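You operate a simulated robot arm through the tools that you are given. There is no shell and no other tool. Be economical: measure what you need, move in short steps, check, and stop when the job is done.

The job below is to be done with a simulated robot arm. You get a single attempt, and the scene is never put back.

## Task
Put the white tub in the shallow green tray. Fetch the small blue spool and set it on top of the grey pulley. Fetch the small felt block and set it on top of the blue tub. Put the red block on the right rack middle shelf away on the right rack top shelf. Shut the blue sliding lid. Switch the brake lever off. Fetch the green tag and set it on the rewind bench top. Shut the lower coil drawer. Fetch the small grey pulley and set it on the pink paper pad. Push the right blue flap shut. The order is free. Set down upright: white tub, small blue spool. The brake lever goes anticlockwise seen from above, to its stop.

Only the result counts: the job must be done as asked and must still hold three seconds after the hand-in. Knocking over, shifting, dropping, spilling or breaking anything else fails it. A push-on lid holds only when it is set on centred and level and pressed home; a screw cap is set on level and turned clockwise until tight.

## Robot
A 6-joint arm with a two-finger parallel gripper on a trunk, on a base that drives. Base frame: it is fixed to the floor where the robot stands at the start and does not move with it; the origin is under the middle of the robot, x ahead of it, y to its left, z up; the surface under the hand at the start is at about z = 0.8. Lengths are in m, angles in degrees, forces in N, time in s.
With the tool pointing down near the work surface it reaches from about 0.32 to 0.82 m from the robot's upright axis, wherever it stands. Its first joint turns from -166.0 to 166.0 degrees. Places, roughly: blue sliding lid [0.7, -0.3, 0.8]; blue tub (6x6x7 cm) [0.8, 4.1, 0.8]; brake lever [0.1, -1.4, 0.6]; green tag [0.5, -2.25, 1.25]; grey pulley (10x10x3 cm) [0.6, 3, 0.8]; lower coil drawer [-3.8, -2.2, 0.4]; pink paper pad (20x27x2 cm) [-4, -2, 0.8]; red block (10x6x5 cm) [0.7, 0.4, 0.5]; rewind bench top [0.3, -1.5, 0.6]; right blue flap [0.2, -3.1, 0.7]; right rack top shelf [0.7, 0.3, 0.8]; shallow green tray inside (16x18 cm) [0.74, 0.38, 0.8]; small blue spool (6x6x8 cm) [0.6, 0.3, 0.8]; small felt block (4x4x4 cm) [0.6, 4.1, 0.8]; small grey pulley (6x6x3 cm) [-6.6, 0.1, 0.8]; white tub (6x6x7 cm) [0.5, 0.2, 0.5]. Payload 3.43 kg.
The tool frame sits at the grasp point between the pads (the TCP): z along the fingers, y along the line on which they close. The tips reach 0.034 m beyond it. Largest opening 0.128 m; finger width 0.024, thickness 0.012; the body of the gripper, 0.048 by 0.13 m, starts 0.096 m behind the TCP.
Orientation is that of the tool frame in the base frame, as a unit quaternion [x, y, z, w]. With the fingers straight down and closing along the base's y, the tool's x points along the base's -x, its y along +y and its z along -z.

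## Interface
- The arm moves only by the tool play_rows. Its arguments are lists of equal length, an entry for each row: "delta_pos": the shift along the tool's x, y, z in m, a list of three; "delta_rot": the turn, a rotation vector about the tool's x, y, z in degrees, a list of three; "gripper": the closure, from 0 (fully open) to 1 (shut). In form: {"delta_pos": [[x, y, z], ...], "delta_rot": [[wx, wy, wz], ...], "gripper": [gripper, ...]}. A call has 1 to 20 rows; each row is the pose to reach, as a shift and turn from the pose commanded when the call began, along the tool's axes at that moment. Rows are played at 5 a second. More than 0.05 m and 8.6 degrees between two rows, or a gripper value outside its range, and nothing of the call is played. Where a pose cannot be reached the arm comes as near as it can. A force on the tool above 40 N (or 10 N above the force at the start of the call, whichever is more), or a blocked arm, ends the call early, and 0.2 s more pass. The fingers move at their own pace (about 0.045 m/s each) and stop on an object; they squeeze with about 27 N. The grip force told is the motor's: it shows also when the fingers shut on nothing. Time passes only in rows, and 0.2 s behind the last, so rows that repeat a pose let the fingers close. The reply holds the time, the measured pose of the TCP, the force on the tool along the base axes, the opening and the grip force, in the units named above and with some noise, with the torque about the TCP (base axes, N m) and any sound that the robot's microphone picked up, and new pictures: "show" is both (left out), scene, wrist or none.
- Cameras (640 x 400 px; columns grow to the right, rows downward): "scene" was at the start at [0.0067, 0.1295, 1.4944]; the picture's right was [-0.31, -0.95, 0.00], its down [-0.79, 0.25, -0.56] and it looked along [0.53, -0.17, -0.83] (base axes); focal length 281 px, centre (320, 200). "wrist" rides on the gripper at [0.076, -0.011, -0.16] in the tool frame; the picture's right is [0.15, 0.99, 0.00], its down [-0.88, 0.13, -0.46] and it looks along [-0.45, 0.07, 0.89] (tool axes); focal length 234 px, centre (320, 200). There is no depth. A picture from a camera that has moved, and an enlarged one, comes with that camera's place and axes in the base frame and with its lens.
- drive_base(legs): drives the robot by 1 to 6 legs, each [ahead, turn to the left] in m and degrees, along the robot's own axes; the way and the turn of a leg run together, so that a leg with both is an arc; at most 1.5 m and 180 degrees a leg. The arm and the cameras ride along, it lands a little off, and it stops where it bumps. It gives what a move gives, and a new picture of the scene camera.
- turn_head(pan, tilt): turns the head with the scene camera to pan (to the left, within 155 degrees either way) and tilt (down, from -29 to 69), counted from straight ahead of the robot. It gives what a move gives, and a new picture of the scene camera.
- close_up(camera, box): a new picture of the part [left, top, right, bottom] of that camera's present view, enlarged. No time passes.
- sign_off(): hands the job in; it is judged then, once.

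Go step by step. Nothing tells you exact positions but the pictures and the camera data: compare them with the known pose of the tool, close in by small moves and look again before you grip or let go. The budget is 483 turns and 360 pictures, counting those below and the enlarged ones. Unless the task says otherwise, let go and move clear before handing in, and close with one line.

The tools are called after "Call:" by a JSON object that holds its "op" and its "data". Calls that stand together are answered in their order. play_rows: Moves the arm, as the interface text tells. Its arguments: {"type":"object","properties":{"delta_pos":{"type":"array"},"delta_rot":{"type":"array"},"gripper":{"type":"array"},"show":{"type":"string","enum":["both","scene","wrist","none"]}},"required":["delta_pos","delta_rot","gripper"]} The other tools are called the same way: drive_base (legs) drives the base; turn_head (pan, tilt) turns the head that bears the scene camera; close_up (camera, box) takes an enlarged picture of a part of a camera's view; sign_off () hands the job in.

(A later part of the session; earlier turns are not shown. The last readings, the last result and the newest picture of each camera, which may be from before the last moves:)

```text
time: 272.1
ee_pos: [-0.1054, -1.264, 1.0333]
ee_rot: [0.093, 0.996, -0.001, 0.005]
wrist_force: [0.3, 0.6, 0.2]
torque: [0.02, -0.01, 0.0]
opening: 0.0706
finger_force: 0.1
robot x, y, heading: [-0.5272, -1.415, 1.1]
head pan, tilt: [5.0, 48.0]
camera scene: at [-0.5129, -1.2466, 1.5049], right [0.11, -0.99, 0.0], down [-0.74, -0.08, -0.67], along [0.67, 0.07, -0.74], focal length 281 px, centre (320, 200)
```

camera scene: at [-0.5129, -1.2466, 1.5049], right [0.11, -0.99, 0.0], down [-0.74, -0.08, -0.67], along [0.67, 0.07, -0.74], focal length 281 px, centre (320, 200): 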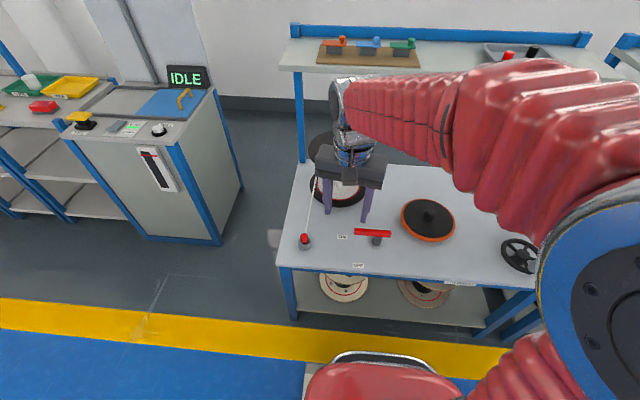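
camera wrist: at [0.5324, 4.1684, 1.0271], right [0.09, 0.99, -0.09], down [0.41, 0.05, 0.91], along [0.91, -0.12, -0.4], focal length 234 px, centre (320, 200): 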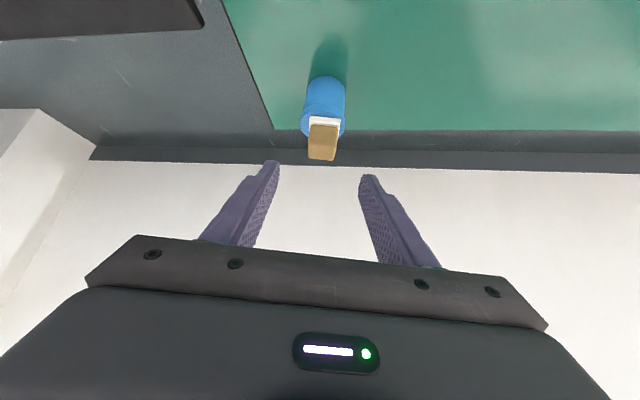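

Call:
{"op": "close_up", "data": {"camera": "scene", "box": [290, 190, 450, 290]}}

Call:
{"op": "close_up", "data": {"camera": "wrist", "box": [0, 0, 640, 400]}}

```text
4.00 times, centred on (370, 240) of scene
camera zoom: at [-0.5129, -1.2466, 1.5049], right [0.11, -0.99, 0.0], down [-0.74, -0.08, -0.67], along [0.67, 0.07, -0.74], focal length 1123 px, centre (120, 40)
```

zoom: 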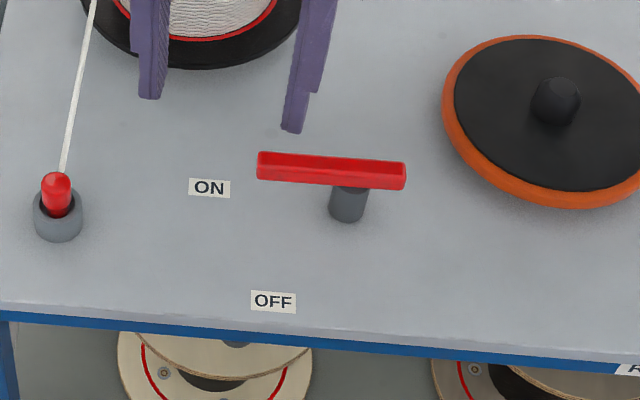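

```text
1.00 times, centred on (320, 200) of wrist (not enlarged: the box is as wide or as high as the picture)
camera zoom: at [-0.1823, -1.2593, 1.1916], right [0.04, 1.0, 0.0], down [0.88, -0.04, 0.47], along [0.46, -0.02, -0.89], focal length 234 px, centre (320, 200)
```

zoom: 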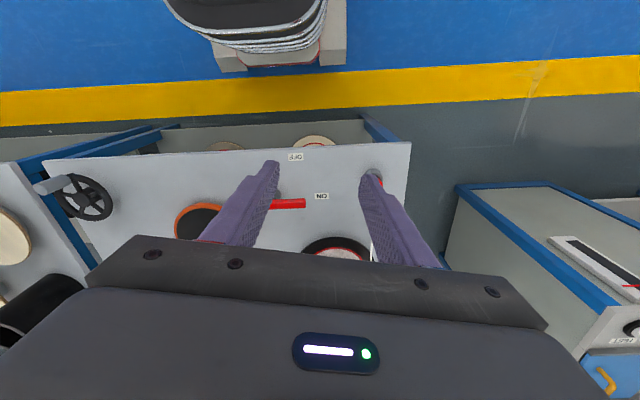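

Lever bar: tip ≈(0.112, −1.315), z≈0.645, pivot ≈(0.105, −1.398). Moving closed fingers to the far (+x) side of the tip, above.

Call:
{"op": "play_rows", "data": {"delta_pos": [[-0.045, -0.002, 0], [-0.09, -0.004, 0], [-0.135, -0.006, 0], [-0.18, -0.009, 0], [-0.22, -0.011, 0.02], [-0.25, -0.013, 0.055], [-0.278, -0.0143, 0.09], [-0.278, -0.0143, 0.135], [-0.278, -0.0143, 0.18], [-0.278, -0.0143, 0.225]], "delta_rot": [[0, 0, 0], [0, 0, 0], [0, 0, 0], [0, 0, 0], [0, 0, 0], [0, 0, 0], [0, 0, 0], [0, 0, 0], [0, 0, 0], [0, 0, 0]], "gripper": [1, 1, 1, 1, 1, 1, 1, 1, 1, 1], "show": "both"}}

Call:
{"op": "close_up", "data": {"camera": "scene", "box": [290, 170, 450, 270]}}

```text
time: 274.3
ee_pos: [0.1686, -1.3292, 0.811]
ee_rot: [0.093, 0.996, -0.001, 0.005]
wrist_force: [-0.1, 0.1, 0.3]
torque: [-0.02, -0.02, 0.03]
opening: 0.0
finger_force: 26.7
robot x, y, heading: [-0.5244, -1.4071, 1.1]
head pan, tilt: [5.0, 48.0]
camera scene: at [-0.5126, -1.2467, 1.5049], right [0.1, -0.99, 0.0], down [-0.74, -0.08, -0.67], along [0.67, 0.07, -0.74], focal length 281 px, centre (320, 200)
camera wrist: at [0.0902, -1.3258, 0.9697], right [0.04, 1.0, 0.0], down [0.88, -0.04, 0.47], along [0.47, -0.02, -0.89], focal length 234 px, centre (320, 200)
```

scene: 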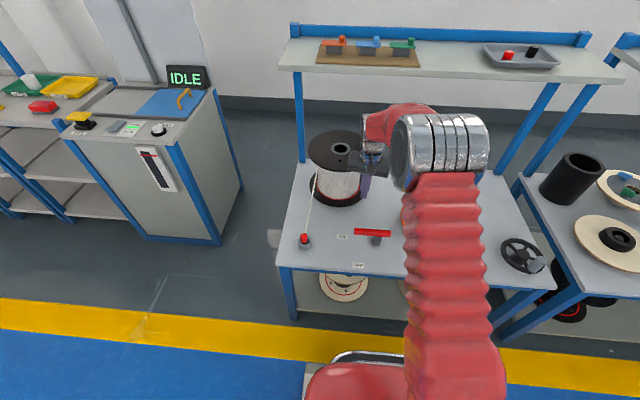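
wrist: 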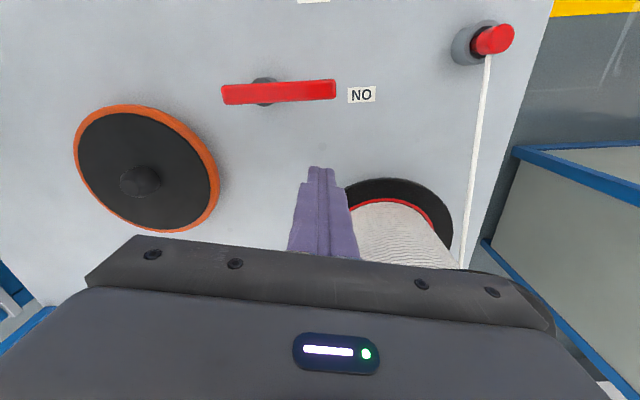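

```text
4.00 times, centred on (370, 220) of scene
camera zoom: at [-0.5126, -1.2467, 1.5049], right [0.1, -0.99, 0.0], down [-0.74, -0.08, -0.67], along [0.67, 0.07, -0.74], focal length 1123 px, centre (120, 120)
```

zoom: 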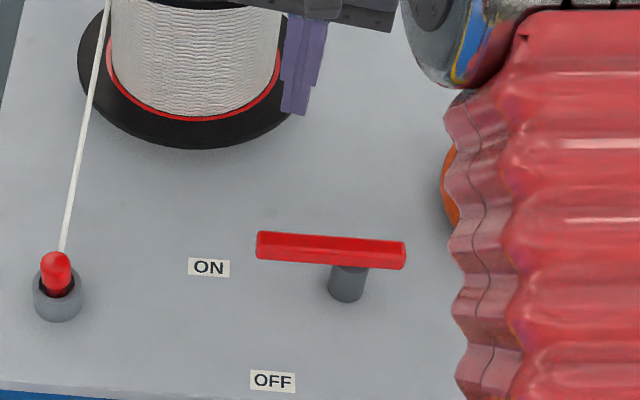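

Gap to the big spool's flange is ~4 cm. Shifting 1 cm away from it and lowering behind the lever tip.

Call:
{"op": "play_rows", "data": {"delta_pos": [[0.01, 0, 0.04], [0.01, 0, 0.08], [0.01, 0, 0.115], [0.01, 0, 0.143]], "delta_rot": [[0, 0, 0], [0, 0, 0], [0, 0, 0], [0, 0, 0]], "gripper": [1, 1, 1, 1], "show": "wrist"}}

```text
time: 275.3
ee_pos: [0.1601, -1.3276, 0.6672]
ee_rot: [0.094, 0.996, -0.001, 0.004]
wrist_force: [-0.7, 0.0, -0.2]
torque: [-0.01, 0.0, -0.04]
opening: 0.0001
finger_force: 27.2
robot x, y, heading: [-0.5263, -1.4116, 0.9]
head pan, tilt: [5.0, 48.0]
camera wrist: at [0.0821, -1.3236, 0.8265], right [0.04, 1.0, 0.0], down [0.88, -0.04, 0.47], along [0.47, -0.02, -0.89], focal length 234 px, centre (320, 200)
```

wrist: 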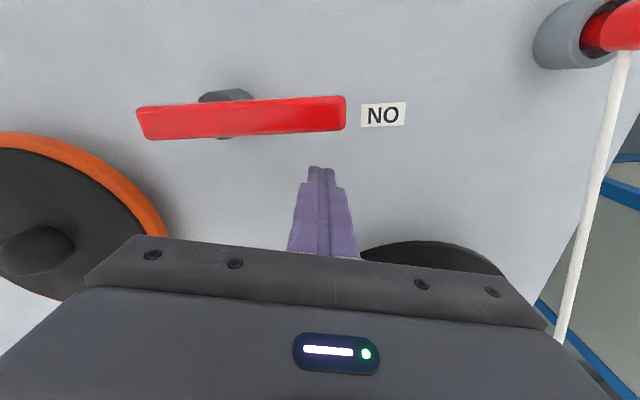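

Pushing the lever tip toward the aisle along an arc.

Call:
{"op": "play_rows", "data": {"delta_pos": [[0.0197, -0.0037, 0], [0.0394, -0.0075, 0], [0.0539, -0.0113, 0], [0.0683, -0.016, 0], [0.0825, -0.0218, 0], [0.0963, -0.0295, 0], [0.1072, -0.0367, 0]], "delta_rot": [[0, 0, 0], [0, 0, 0], [0, 0, 0], [0, 0, 0], [0, 0, 0], [0, 0, 0], [0, 0, 0]], "gripper": [1, 1, 1, 1, 1, 1, 1], "show": "both"}}

Call:
{"op": "close_up", "data": {"camera": "scene", "box": [290, 170, 450, 270]}}

```text
time: 276.9
ee_pos: [0.0515, -1.3415, 0.6665]
ee_rot: [0.093, 0.996, 0.0, 0.01]
wrist_force: [27.1, 17.7, -16.8]
torque: [0.05, -0.1, -0.03]
opening: 0.0002
finger_force: 26.9
robot x, y, heading: [-0.5282, -1.4132, 1.1]
head pan, tilt: [5.0, 48.0]
camera scene: at [-0.5112, -1.2464, 1.5048], right [0.1, -0.99, 0.0], down [-0.74, -0.08, -0.67], along [0.66, 0.07, -0.74], focal length 281 px, centre (320, 200)
camera wrist: at [-0.0272, -1.338, 0.8248], right [0.04, 1.0, 0.0], down [0.88, -0.04, 0.47], along [0.47, -0.02, -0.88], focal length 234 px, centre (320, 200)
```

scene: 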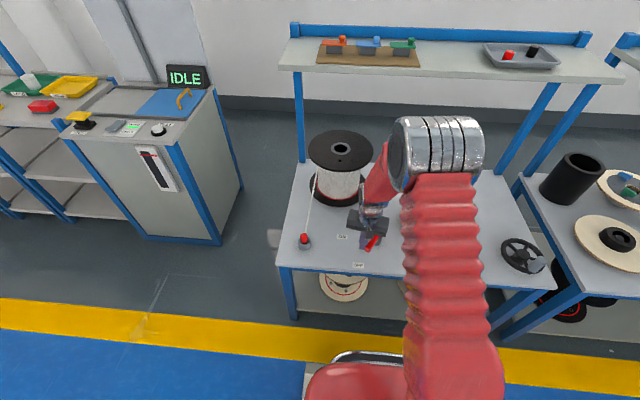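
wrist: 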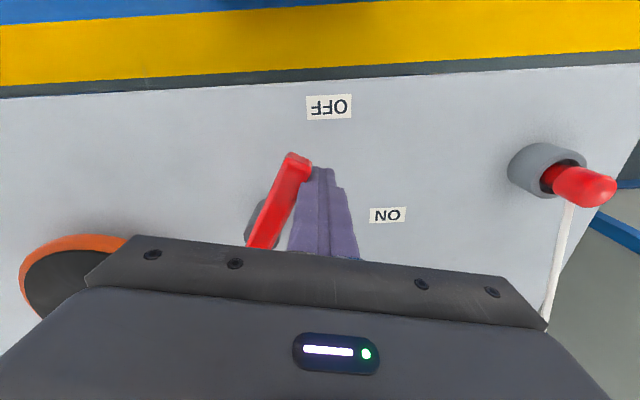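

```text
4.00 times, centred on (370, 220) of scene
camera zoom: at [-0.5112, -1.2464, 1.5048], right [0.1, -0.99, 0.0], down [-0.74, -0.08, -0.67], along [0.66, 0.07, -0.74], focal length 1123 px, centre (120, 120)
```

zoom: 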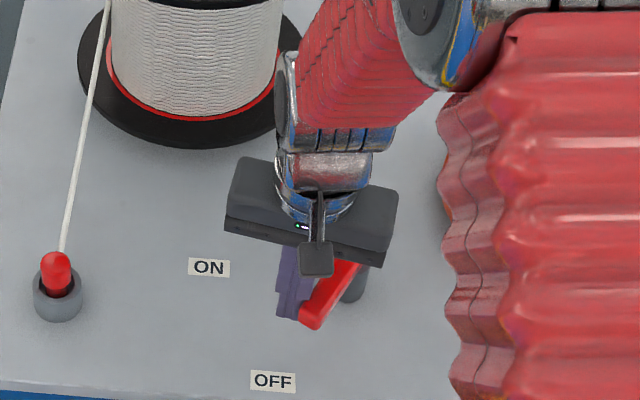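

Lever is at ~150°. Pushing a bit further along the tangent to confirm the stop.

Call:
{"op": "play_rows", "data": {"delta_pos": [[0.001, -0.004, 0], [0.002, -0.008, 0], [0.003, -0.012, 0], [0.004, -0.016, 0]], "delta_rot": [[0, 0, 0], [0, 0, 0], [0, 0, 0], [0, 0, 0]], "gripper": [1, 1, 1, 1], "show": "wrist"}}

```text
time: 277.2
ee_pos: [0.0516, -1.3405, 0.6676]
ee_rot: [0.093, 0.996, 0.001, 0.011]
wrist_force: [6.7, 9.6, -8.3]
torque: [0.01, -0.06, -0.09]
opening: 0.0
finger_force: 27.3
robot x, y, heading: [-0.5309, -1.4124, 1.0]
head pan, tilt: [5.0, 48.0]
stopped in row 1: the force on the tool passed its limit at 52 N (the readings are from after the stop); the commanded pose is now the measured one
camera wrist: at [-0.0278, -1.3377, 0.8256], right [0.04, 1.0, 0.0], down [0.88, -0.04, 0.47], along [0.47, -0.02, -0.88], focal length 234 px, centre (320, 200)
```

wrist: 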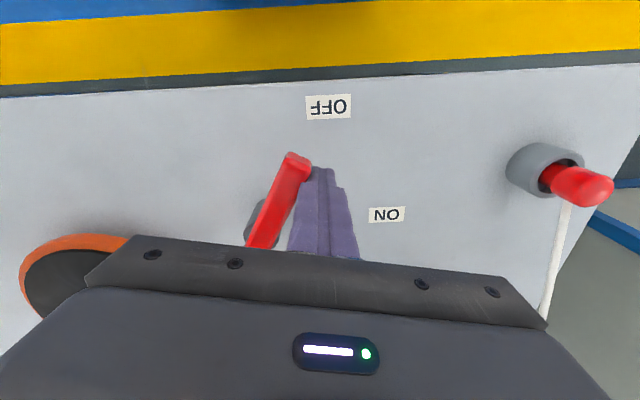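

The lever is at its stop (52 N). Backing off and rising.

Call:
{"op": "play_rows", "data": {"delta_pos": [[-0.0025, 0.01, 0], [-0.0025, 0.019, 0], [-0.0025, 0.019, -0.04], [-0.0025, 0.019, -0.09], [0.01, 0.019, -0.135], [0.03, 0.019, -0.18], [0.06, 0.019, -0.22], [0.09, 0.019, -0.26], [0.11, 0.019, -0.3], [0.13, 0.019, -0.34]], "delta_rot": [[0, 0, 0], [0, 0, 0], [0, 0, 0], [0, 0, 0], [0, 0, 0], [0, 0, 0], [0, 0, 0], [0, 0, 0], [0, 0, 0], [0, 0, 0]], "gripper": [1, 1, 1, 1, 1, 1, 1, 1, 1, 1], "show": "scene"}}

Call:
{"op": "close_up", "data": {"camera": "scene", "box": [290, 170, 450, 270]}}

```text
time: 279.4
ee_pos: [-0.081, -1.2995, 1.0069]
ee_rot: [0.093, 0.996, 0.0, 0.01]
wrist_force: [0.1, 1.1, -0.2]
torque: [0.01, 0.02, 0.04]
opening: 0.0
finger_force: 27.2
robot x, y, heading: [-0.5266, -1.4136, 0.8]
head pan, tilt: [5.0, 48.0]
camera scene: at [-0.5124, -1.2467, 1.5049], right [0.1, -0.99, 0.0], down [-0.74, -0.08, -0.67], along [0.67, 0.07, -0.74], focal length 281 px, centre (320, 200)
```

scene: 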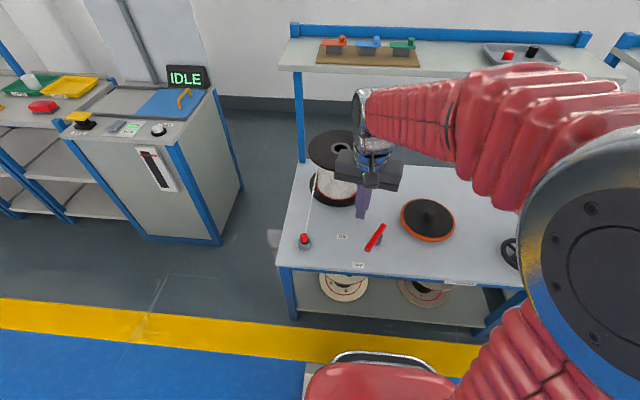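

```text
4.00 times, centred on (370, 220) of scene
camera zoom: at [-0.5124, -1.2467, 1.5049], right [0.1, -0.99, 0.0], down [-0.74, -0.08, -0.67], along [0.67, 0.07, -0.74], focal length 1123 px, centre (120, 120)
```

zoom: 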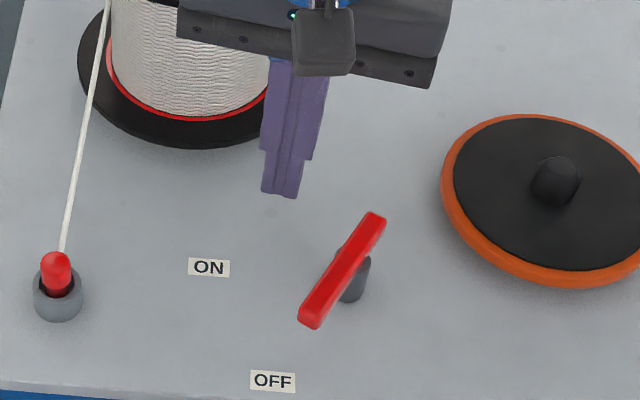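

Brake lever is at OFF. Next, the green tag: driving south along the racks to y≈−2.4.

Call:
{"op": "drive_base", "data": {"legs": [[0, -90], [0.98, 0], [0, 90]]}}

Call:
{"op": "turn_head", "data": {"pan": 10, "tilt": 22}}

```text
time: 297.1
ee_pos: [-0.059, -2.2985, 1.0058]
ee_rot: [0.104, 0.995, 0.001, 0.01]
wrist_force: [0.4, 0.1, -0.6]
torque: [0.0, 0.0, 0.01]
opening: 0.0
finger_force: 26.9
robot x, y, heading: [-0.5059, -2.444, -0.3]
head pan, tilt: [5.0, 48.0]
camera scene: at [-0.4898, -2.276, 1.5049], right [0.08, -1.0, 0.0], down [-0.74, -0.06, -0.67], along [0.67, 0.05, -0.74], focal length 281 px, centre (320, 200)
```

scene: 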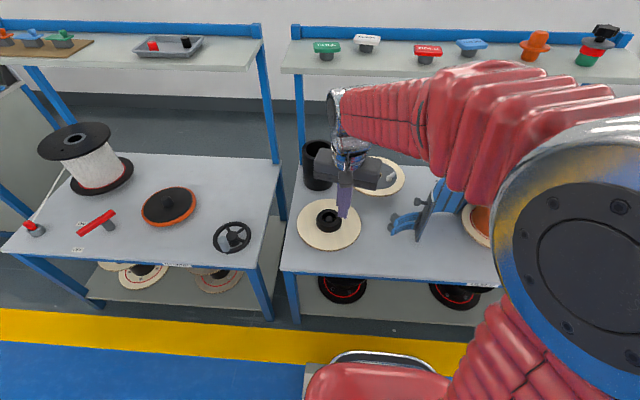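

```text
time: 298.0
ee_pos: [-0.0603, -2.2973, 1.0064]
ee_rot: [0.104, 0.995, 0.001, 0.011]
wrist_force: [0.4, 0.1, 0.0]
torque: [0.02, -0.01, 0.01]
opening: 0.0
finger_force: 27.5
robot x, y, heading: [-0.5089, -2.4369, -0.4]
head pan, tilt: [10.0, 22.0]
camera scene: at [-0.4769, -2.2668, 1.5444], right [0.17, -0.99, 0.0], down [-0.37, -0.06, -0.93], along [0.91, 0.16, -0.38], focal length 281 px, centre (320, 200)
```

scene: 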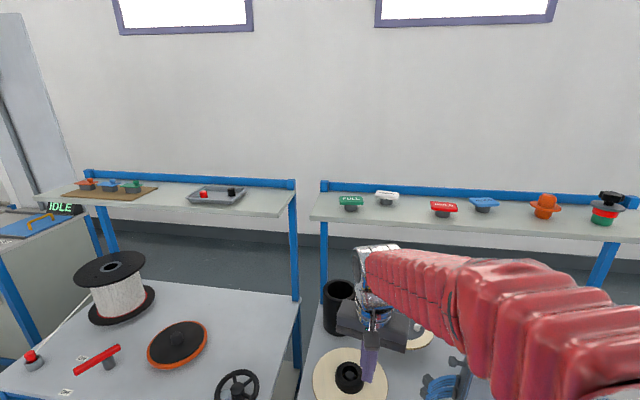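

Call:
{"op": "close_up", "data": {"camera": "scene", "box": [300, 165, 428, 245]}}

Call:
{"op": "close_up", "data": {"camera": "scene", "box": [400, 165, 640, 315]}}

```text
5.00 times, centred on (364, 205) of scene
camera zoom: at [-0.4769, -2.2668, 1.5444], right [0.17, -0.99, 0.0], down [-0.37, -0.06, -0.93], along [0.91, 0.16, -0.38], focal length 1404 px, centre (100, 175)
```

zoom: 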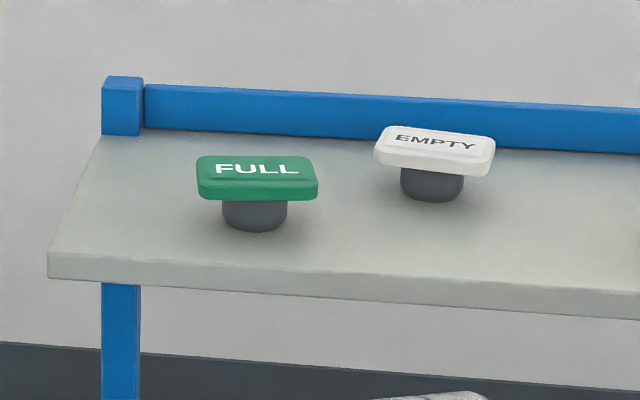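

```text
2.67 times, centred on (520, 240) of scene
camera zoom: at [-0.4769, -2.2668, 1.5444], right [0.17, -0.99, 0.0], down [-0.37, -0.06, -0.93], along [0.91, 0.16, -0.38], focal length 749 px, centre (-213, 93)
```

zoom: 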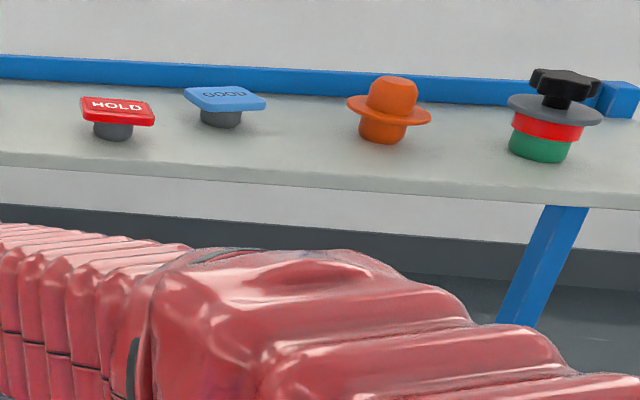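

Tag "FULL" ≈(0.417, −2.226), shelf z≈1.157, plate ~8.3 cm wide, yaw ≈6°. Moving closer and raising the arm.

Call:
{"op": "drive_base", "data": {"legs": [[0.09, 0]]}}

Call:
{"op": "play_rows", "data": {"delta_pos": [[0, 0.01, -0.045], [0, 0.02, -0.09], [0, 0.03, -0.135], [0, 0.04, -0.18], [0, 0.05, -0.225], [0, 0.06, -0.27], [0, 0.06, -0.3]], "delta_rot": [[0, 0, -2.6], [0, 0, -5.2], [0, 0, -7.8], [0, 0, -10.4], [0, 0, -13], [0, 0, -15.6], [0, 0, -18]], "gripper": [0.2, 0.2, 0.2, 0.2, 0.2, 0.2, 0.2], "show": "scene"}}

```text
time: 299.3
ee_pos: [0.0313, -2.2976, 1.0067]
ee_rot: [0.103, 0.995, 0.001, 0.01]
wrist_force: [0.0, 0.4, -0.2]
torque: [0.0, 0.01, 0.0]
opening: 0.0
finger_force: 27.1
robot x, y, heading: [-0.4192, -2.4409, -0.5]
head pan, tilt: [10.0, 22.0]
camera scene: at [-0.385, -2.2674, 1.5445], right [0.17, -0.99, 0.0], down [-0.37, -0.06, -0.93], along [0.91, 0.16, -0.37], focal length 281 px, centre (320, 200)
```

scene: 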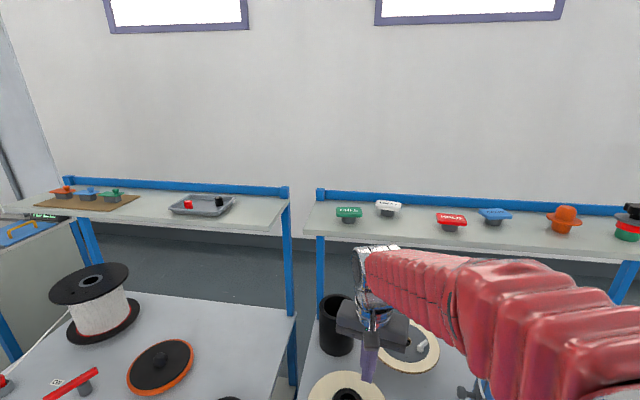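

```text
time: 300.9
ee_pos: [0.0396, -2.2385, 1.3085]
ee_rot: [-0.054, 0.999, 0.0, 0.009]
wrist_force: [-0.1, -0.5, -0.2]
torque: [0.02, 0.0, 0.02]
opening: 0.1025
finger_force: 0.1
robot x, y, heading: [-0.4177, -2.4386, -0.4]
head pan, tilt: [10.0, 22.0]
camera scene: at [-0.385, -2.2673, 1.5445], right [0.17, -0.99, 0.0], down [-0.37, -0.06, -0.93], along [0.91, 0.16, -0.37], focal length 281 px, centre (320, 200)
```

scene: 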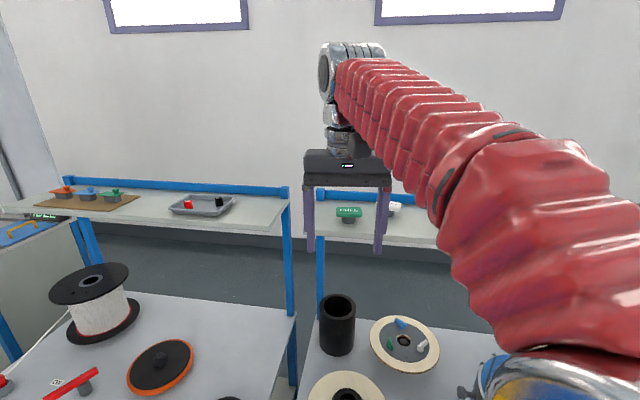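

Raised. Now tilting 45° and moving forward toward the tag.

Call:
{"op": "play_rows", "data": {"delta_pos": [[-0.043, -0.0044, 0], [-0.086, -0.0089, 0], [-0.129, -0.0133, 0], [-0.172, -0.0177, 0], [-0.215, -0.022, 0], [-0.2586, -0.0266, 0.005]], "delta_rot": [[0, -7.5, 0], [0, -15, 0], [0, -22.5, 0], [0, -30, 0], [0, -37.5, 0], [0, -45, 0]], "gripper": [0.2, 0.2, 0.2, 0.2, 0.2, 0.2], "show": "both"}}

Call:
{"op": "close_up", "data": {"camera": "wrist", "box": [240, 50, 432, 170]}}

```text
time: 302.3
ee_pos: [0.2999, -2.239, 1.3088]
ee_rot: [-0.05, 0.918, 0.02, 0.393]
wrist_force: [-0.3, 0.3, -0.1]
torque: [0.0, 0.01, 0.0]
opening: 0.1026
finger_force: 0.0
robot x, y, heading: [-0.4171, -2.4374, -0.1]
head pan, tilt: [10.0, 22.0]
camera scene: at [-0.3851, -2.2674, 1.5445], right [0.17, -0.99, 0.0], down [-0.37, -0.06, -0.93], along [0.91, 0.16, -0.37], focal length 281 px, centre (320, 200)
camera wrist: at [0.1343, -2.2665, 1.3637], right [-0.21, 0.97, -0.11], down [0.26, 0.16, 0.95], along [0.94, 0.17, -0.29], focal length 234 px, centre (320, 200)
```

scene: 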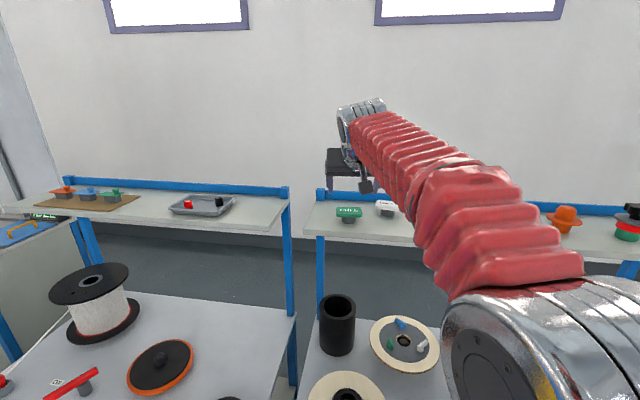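
wrist: 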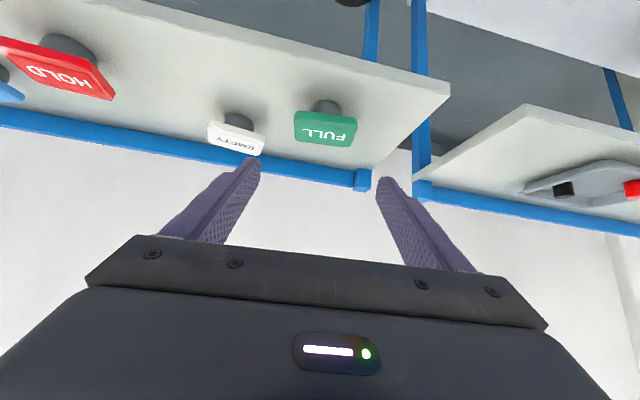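

```text
3.33 times, centred on (336, 110) of wrist
camera zoom: at [0.1343, -2.2665, 1.3637], right [-0.21, 0.97, -0.11], down [0.26, 0.16, 0.95], along [0.94, 0.17, -0.29], focal length 781 px, centre (267, 500)
```

zoom: 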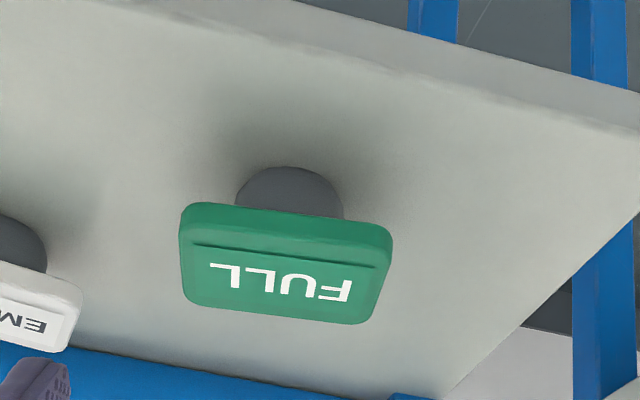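

Tag centre ≈(0.404, −2.226), yaw ≈10°. Advancing in steps.

Call:
{"op": "play_rows", "data": {"delta_pos": [[0.004, 0, 0.038], [0.008, 0.001, 0.076], [0.012, 0.0015, 0.11]], "delta_rot": [[-1.0, 0, -0.9], [-2, 0, -1.9], [-2.9, 0, -2.76]], "gripper": [0.2, 0.2, 0.2], "show": "wrist"}}

Call:
{"op": "close_up", "data": {"camera": "wrist", "box": [224, 70, 416, 190]}}

```text
time: 303.1
ee_pos: [0.37, -2.2296, 1.2229]
ee_rot: [-0.081, 0.916, 0.033, 0.391]
wrist_force: [0.1, 0.0, 0.3]
torque: [-0.04, 0.01, -0.01]
opening: 0.1022
finger_force: 0.0
robot x, y, heading: [-0.4162, -2.4403, -0.3]
head pan, tilt: [10.0, 22.0]
camera wrist: at [0.2078, -2.2696, 1.2785], right [-0.27, 0.96, -0.11], down [0.25, 0.18, 0.95], along [0.93, 0.23, -0.29], focal length 234 px, centre (320, 200)
```

wrist: 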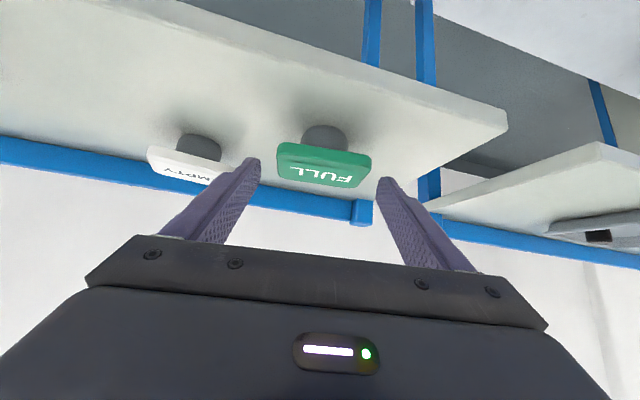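

```text
3.33 times, centred on (320, 130) of wrist
camera zoom: at [0.2078, -2.2696, 1.2785], right [-0.27, 0.96, -0.11], down [0.25, 0.18, 0.95], along [0.93, 0.23, -0.29], focal length 781 px, centre (320, 433)
```

zoom: 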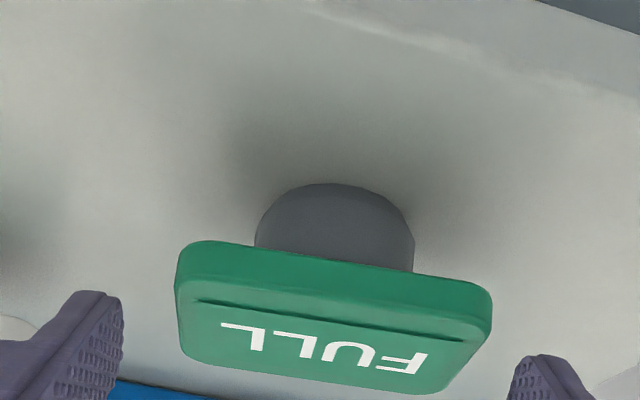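

Final approach with a small lateral correction, then gripping the tag plate.

Call:
{"op": "play_rows", "data": {"delta_pos": [[0.001, 0.0018, 0.02], [0.0022, 0.0018, 0.041], [0.0022, 0.0018, 0.041], [0.0022, 0.0018, 0.041], [0.0022, 0.0018, 0.041]], "delta_rot": [[-0.9, 0, -0.9], [-1.8, 0, -1.73], [-1.8, 0, -1.73], [-1.8, 0, -1.73], [-1.8, 0, -1.73]], "gripper": [0.2, 0.2, 1, 1, 1], "show": "wrist"}}

Call:
{"op": "close_up", "data": {"camera": "wrist", "box": [224, 90, 416, 210]}}

```text
time: 304.3
ee_pos: [0.3968, -2.2225, 1.1925]
ee_rot: [-0.102, 0.914, 0.043, 0.389]
wrist_force: [-0.7, 0.5, 0.2]
torque: [-0.02, -0.02, 0.01]
opening: 0.0774
finger_force: 27.0
robot x, y, heading: [-0.4177, -2.4378, -0.4]
head pan, tilt: [10.0, 22.0]
camera wrist: at [0.2365, -2.2699, 1.2482], right [-0.31, 0.94, -0.11], down [0.25, 0.19, 0.95], along [0.92, 0.27, -0.29], focal length 234 px, centre (320, 200)
```

wrist: 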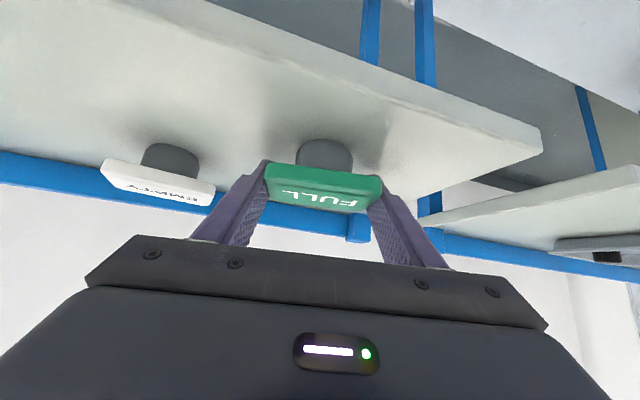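

```text
3.33 times, centred on (320, 150) of wrist
camera zoom: at [0.2365, -2.2699, 1.2482], right [-0.31, 0.94, -0.11], down [0.25, 0.19, 0.95], along [0.92, 0.27, -0.29], focal length 781 px, centre (320, 367)
```

zoom: 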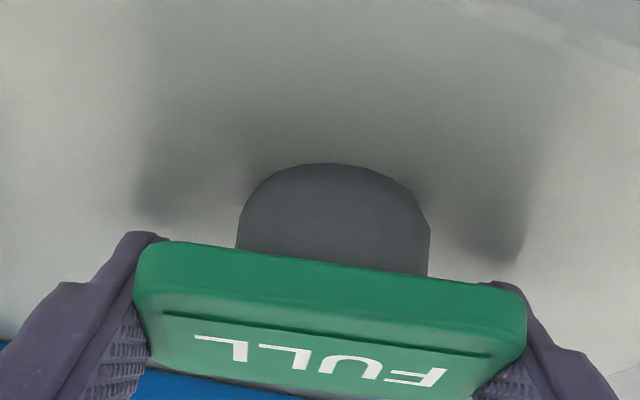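

Tag gripped. Lifting it off and retreating from the shelf.

Call:
{"op": "play_rows", "data": {"delta_pos": [[-0.0216, 0, -0.0207], [-0.0432, 0, -0.0415], [-0.0129, 0.0099, -0.0731], [0.0175, 0.0198, -0.1047], [0.0478, 0.0297, -0.1363], [0.0782, 0.0396, -0.1679], [0.1085, 0.0494, -0.1995], [0.1389, 0.0593, -0.2311], [0.1692, 0.0692, -0.2627], [0.1996, 0.0791, -0.2943]], "delta_rot": [[0, 0, 0], [0, 0, 0], [0, 0, 0], [0, 0, 0], [0, 0, 0], [0, 0, 0], [0, 0, 0], [0, 0, 0], [0, 0, 0], [0, 0, 0]], "gripper": [1, 1, 1, 1, 1, 1, 1, 1, 1, 1], "show": "wrist"}}

Call:
{"op": "drive_base", "data": {"legs": [[-0.2, 0], [0, 90], [0.6, 0], [0, -90]]}}

```text
time: 306.5
ee_pos: [0.0386, -2.2205, 1.2527]
ee_rot: [-0.101, 0.914, 0.043, 0.39]
wrist_force: [0.3, -0.7, -0.4]
torque: [0.03, 0.02, -0.02]
opening: 0.077
finger_force: 26.7
robot x, y, heading: [-0.419, -2.442, -0.4]
head pan, tilt: [10.0, 22.0]
camera wrist: at [-0.1227, -2.2681, 1.3086], right [-0.31, 0.94, -0.11], down [0.25, 0.19, 0.95], along [0.92, 0.27, -0.29], focal length 234 px, centre (320, 200)
```

wrist: 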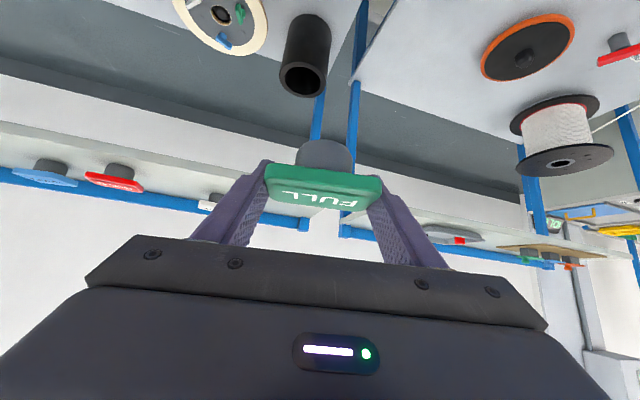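

```text
time: 323.5
ee_pos: [-0.1464, -1.6418, 1.2529]
ee_rot: [-0.083, 0.916, 0.035, 0.391]
wrist_force: [0.1, 0.3, -1.1]
torque: [-0.03, -0.04, 0.03]
opening: 0.077
finger_force: 27.2
robot x, y, heading: [-0.6128, -1.8234, -2.1]
head pan, tilt: [10.0, 22.0]
camera scene: at [-0.5715, -1.6503, 1.5445], right [0.14, -0.99, 0.0], down [-0.37, -0.05, -0.93], along [0.92, 0.13, -0.37], focal length 281 px, centre (320, 200)
```

scene: 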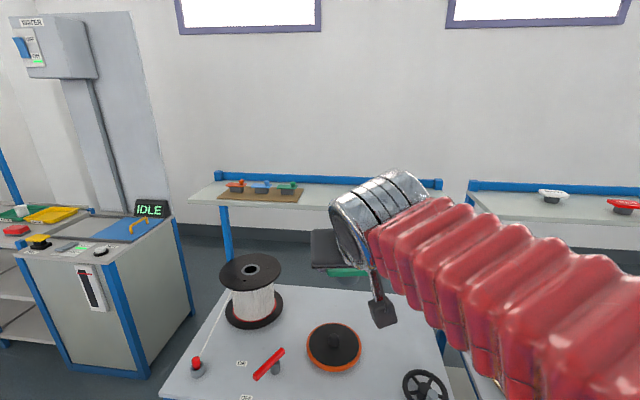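

Positioned at the first bench. Tilting the head to watch, and lowering the tag toward the free front area.

Call:
{"op": "turn_head", "data": {"pan": 10, "tilt": 48}}

Call:
{"op": "play_rows", "data": {"delta_pos": [[0.0202, -0.001, 0.0391], [0.0403, -0.002, 0.0782], [0.0605, -0.003, 0.1172], [0.0807, -0.003, 0.1563], [0.1008, -0.004, 0.1954], [0.121, -0.005, 0.2345], [0.1412, -0.006, 0.2736], [0.1613, -0.007, 0.3127], [0.1815, -0.008, 0.3517], [0.2017, -0.008, 0.3908], [0.2218, -0.009, 0.4299], [0.242, -0.01, 0.469]], "delta_rot": [[0, 0, 0], [0, 0, 0], [0, 0, 0], [0, 0, 0], [0, 0, 0], [0, 0, 0], [0, 0, 0], [0, 0, 0], [0, 0, 0], [0, 0, 0], [0, 0, 0], [0, 0, 0]], "gripper": [1, 1, 1, 1, 1, 1, 1, 1, 1, 1, 1, 1], "show": "both"}}

```text
time: 324.4
ee_pos: [-0.148, -1.6421, 1.253]
ee_rot: [-0.084, 0.916, 0.036, 0.391]
wrist_force: [0.6, -0.3, -1.0]
torque: [-0.01, 0.01, 0.01]
opening: 0.0773
finger_force: 27.3
robot x, y, heading: [-0.6071, -1.8226, -1.8]
head pan, tilt: [10.0, 48.0]
camera scene: at [-0.5854, -1.6522, 1.5049], right [0.14, -0.99, 0.0], down [-0.74, -0.1, -0.67], along [0.66, 0.09, -0.74], focal length 281 px, centre (320, 200)
```

scene: 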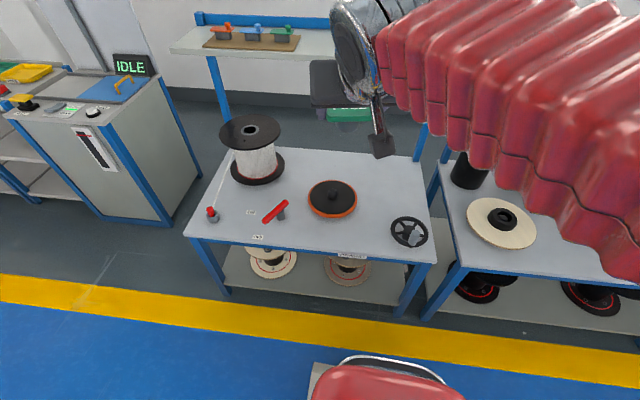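

```text
time: 327.0
ee_pos: [0.0225, -1.6228, 0.7532]
ee_rot: [-0.084, 0.916, 0.035, 0.39]
wrist_force: [0.9, 0.2, -0.7]
torque: [0.0, -0.03, -0.01]
opening: 0.0774
finger_force: 26.8
robot x, y, heading: [-0.6094, -1.8249, -2.3]
head pan, tilt: [10.0, 48.0]
camera scene: at [-0.5852, -1.6521, 1.5049], right [0.14, -0.99, 0.0], down [-0.74, -0.1, -0.67], along [0.66, 0.09, -0.74], focal length 281 px, centre (320, 200)
camera wrist: at [-0.1399, -1.6641, 0.8099], right [-0.28, 0.95, -0.11], down [0.25, 0.18, 0.95], along [0.93, 0.24, -0.29], focal length 234 px, centre (320, 200)
```

scene: 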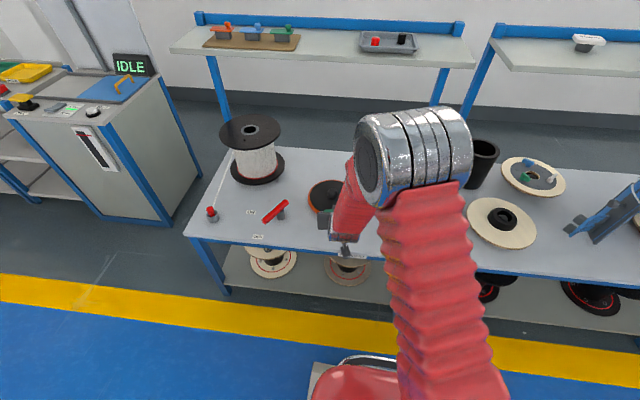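
wrist: 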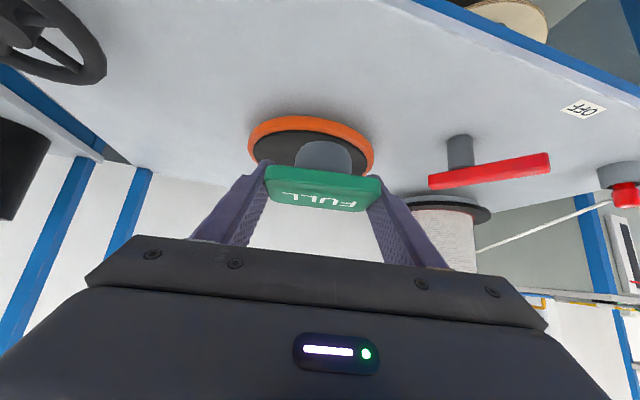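

Tag is above the clear front strip. Lowering to the bench top.

Call:
{"op": "play_rows", "data": {"delta_pos": [[0.0136, -0.002, 0.0414], [0.0388, -0.0035, 0.0656], [0.0584, -0.0035, 0.0832], [0.0644, -0.0035, 0.0887], [0.0694, -0.0035, 0.0935], [0.0737, -0.0035, 0.0977], [0.078, -0.0035, 0.1018]], "delta_rot": [[0, 0, 0], [0, 0, 0], [0, 0, 0], [0, 0, 0], [0, 0, 0], [0, 0, 0], [0, 0, 0]], "gripper": [1, 1, 1, 1, 1, 1, 1], "show": "wrist"}}

```text
time: 328.6
ee_pos: [0.0525, -1.6196, 0.634]
ee_rot: [-0.09, 0.915, 0.023, 0.392]
wrist_force: [-7.7, -2.1, 21.3]
torque: [0.87, 0.06, 0.36]
opening: 0.0773
finger_force: 26.6
out of reach, approached as far as the arm can: row 2, 3, 4, 5, 6, 7
robot x, y, heading: [-0.6064, -1.8276, -2.0]
head pan, tilt: [10.0, 48.0]
camera wrist: at [-0.1096, -1.6592, 0.6897], right [-0.28, 0.95, -0.13], down [0.25, 0.21, 0.95], along [0.93, 0.23, -0.29], focal length 234 px, centre (320, 200)
```

wrist: 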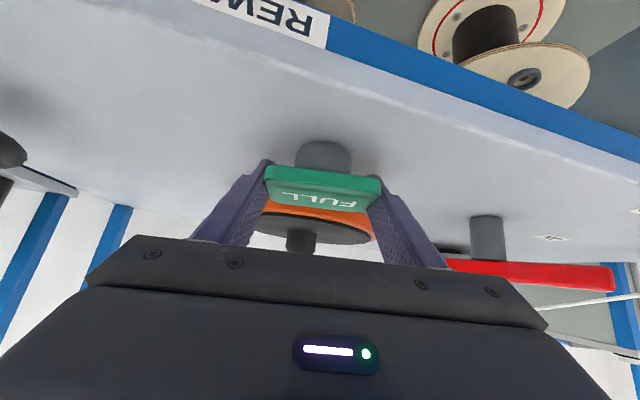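

Contact, with a slight roll. Easing up 3 mm and levelling before release.

Call:
{"op": "play_rows", "data": {"delta_pos": [[-0.0022, 0, -0.0021], [-0.0022, 0, -0.0021]], "delta_rot": [[0, 0, 1.2], [0, 0, 2.3]], "gripper": [1, 1], "show": "wrist"}}

Call:
{"op": "close_up", "data": {"camera": "wrist", "box": [224, 90, 416, 210]}}

```text
time: 329.2
ee_pos: [0.0529, -1.62, 0.6332]
ee_rot: [-0.09, 0.916, 0.023, 0.391]
wrist_force: [-3.8, 0.4, 28.4]
torque: [1.34, -0.13, 0.18]
opening: 0.0775
finger_force: 27.3
out of reach, approached as far as the arm can: row 1, 2
robot x, y, heading: [-0.6125, -1.8205, -2.4]
head pan, tilt: [10.0, 48.0]
camera wrist: at [-0.1096, -1.6592, 0.6896], right [-0.28, 0.95, -0.13], down [0.25, 0.21, 0.95], along [0.93, 0.23, -0.29], focal length 234 px, centre (320, 200)
```

wrist: 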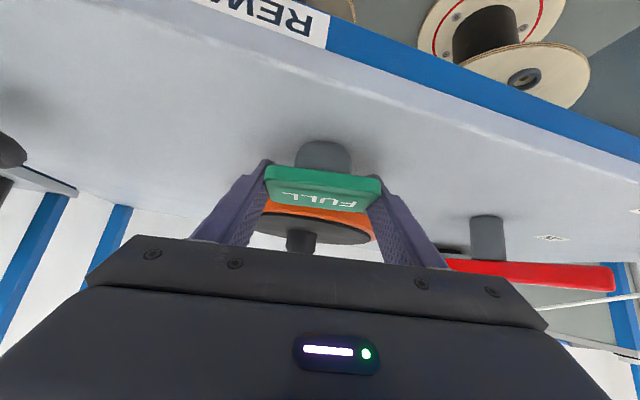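

```text
3.33 times, centred on (320, 150) of wrist
camera zoom: at [-0.1096, -1.6592, 0.6896], right [-0.28, 0.95, -0.13], down [0.25, 0.21, 0.95], along [0.93, 0.23, -0.29], focal length 781 px, centre (320, 367)
```

zoom: 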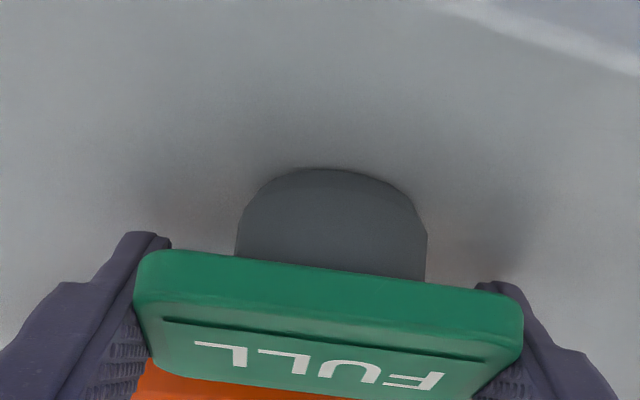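

A fingertip is touching the bench. I'll rise 6 mm without rotation first.

Call:
{"op": "play_rows", "data": {"delta_pos": [[-0.0022, 0, -0.0021], [-0.0043, 0, -0.0042]], "delta_rot": [[0, 0, 0], [0, 0, 0]], "gripper": [1, 1], "show": "none"}}

```text
time: 329.8
ee_pos: [0.0493, -1.6202, 0.6352]
ee_rot: [-0.09, 0.918, 0.021, 0.386]
wrist_force: [0.4, -0.4, -0.5]
torque: [-0.02, 0.0, -0.03]
opening: 0.0775
finger_force: 27.1
robot x, y, heading: [-0.6114, -1.8195, -2.2]
head pan, tilt: [10.0, 48.0]
```

Free of contact now. Trying to level the roll here.

Call:
{"op": "play_rows", "data": {"delta_pos": [[0, 0, 0], [0, 0, 0]], "delta_rot": [[0, 0, 1.2], [0, 0, 2.4]], "gripper": [1, 1], "show": "none"}}

```text
time: 330.4
ee_pos: [0.0534, -1.6149, 0.6383]
ee_rot: [-0.071, 0.919, 0.023, 0.386]
wrist_force: [-0.4, -0.6, -0.5]
torque: [0.0, 0.0, 0.02]
opening: 0.0774
finger_force: 26.6
out of reach, approached as far as the arm can: row 2
robot x, y, heading: [-0.6111, -1.8252, -2.2]
head pan, tilt: [10.0, 48.0]
```

Nearly level. Lowering 2 mm and opening slowly.

Call:
{"op": "play_rows", "data": {"delta_pos": [[0.0014, 0, 0.0014], [0.0014, 0, 0.0014], [0.0014, 0, 0.0014], [0.0014, 0, 0.0014]], "delta_rot": [[0, 0, 0], [0, 0, 0], [0, 0, 0], [0, 0, 0]], "gripper": [1, 0.35, 0.25, 0.2], "show": "wrist"}}

```text
time: 331.4
ee_pos: [0.0538, -1.6162, 0.6389]
ee_rot: [-0.071, 0.919, 0.023, 0.387]
wrist_force: [0.4, 0.4, 0.4]
torque: [-0.02, 0.0, 0.03]
opening: 0.1025
finger_force: 0.1
robot x, y, heading: [-0.6072, -1.8252, -2.0]
head pan, tilt: [10.0, 48.0]
camera wrist: at [-0.1089, -1.6509, 0.6967], right [-0.25, 0.96, -0.12], down [0.27, 0.18, 0.95], along [0.93, 0.2, -0.3], focal length 234 px, centre (320, 200)
```

wrist: 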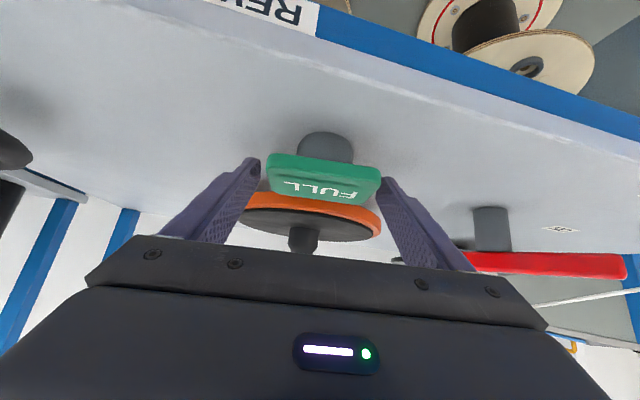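

Released and standing on the bench. Backing out along the tool axis and upward.

Call:
{"op": "play_rows", "data": {"delta_pos": [[0, 0, -0.03], [0, 0, -0.07], [0, 0, -0.115], [0, 0, -0.16], [-0.03, 0, -0.19], [-0.06, 0, -0.22], [-0.09, 0, -0.25]], "delta_rot": [[0, 0, 0], [0, 0, 0], [0, 0, 0], [0, 0, 0], [0, 0, 0], [0, 0, 0], [0, 0, 0]], "gripper": [0.2, 0.2, 0.2, 0.2, 0.2, 0.2, 0.2], "show": "both"}}

Call:
{"op": "close_up", "data": {"camera": "scene", "box": [180, 140, 440, 300]}}

```text
time: 333.0
ee_pos: [-0.0613, -1.633, 0.877]
ee_rot: [-0.071, 0.919, 0.03, 0.387]
wrist_force: [-0.6, 1.1, 0.1]
torque: [-0.01, 0.0, 0.02]
opening: 0.1024
finger_force: 0.0
out of reach, approached as far as the arm can: row 1, 2, 3, 4
robot x, y, heading: [-0.6066, -1.8234, -2.3]
head pan, tilt: [10.0, 48.0]
camera scene: at [-0.585, -1.6522, 1.5049], right [0.14, -0.99, 0.0], down [-0.74, -0.1, -0.67], along [0.66, 0.09, -0.74], focal length 281 px, centre (320, 200)
camera wrist: at [-0.2242, -1.6702, 0.9337], right [-0.25, 0.96, -0.1], down [0.27, 0.17, 0.95], along [0.93, 0.21, -0.3], focal length 234 px, centre (320, 200)
```

scene: 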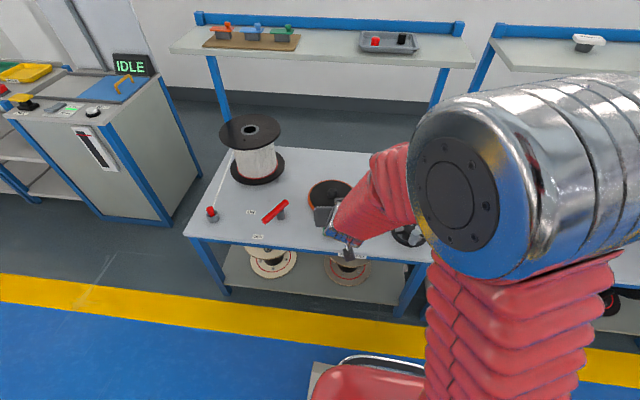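
wrist: 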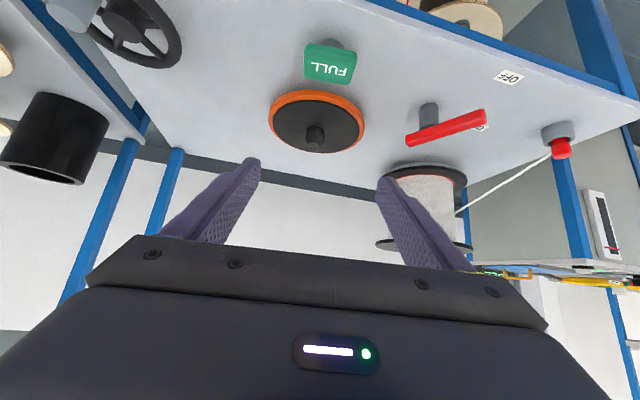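

```text
2.46 times, centred on (310, 220) of scene
camera zoom: at [-0.585, -1.6522, 1.5049], right [0.14, -0.99, 0.0], down [-0.74, -0.1, -0.67], along [0.66, 0.09, -0.74], focal length 691 px, centre (345, 151)
```

zoom: 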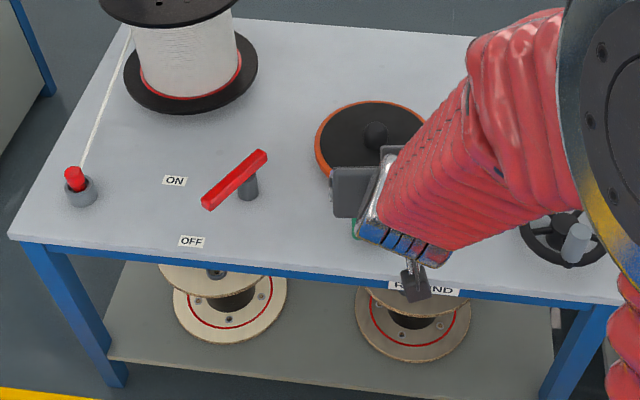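

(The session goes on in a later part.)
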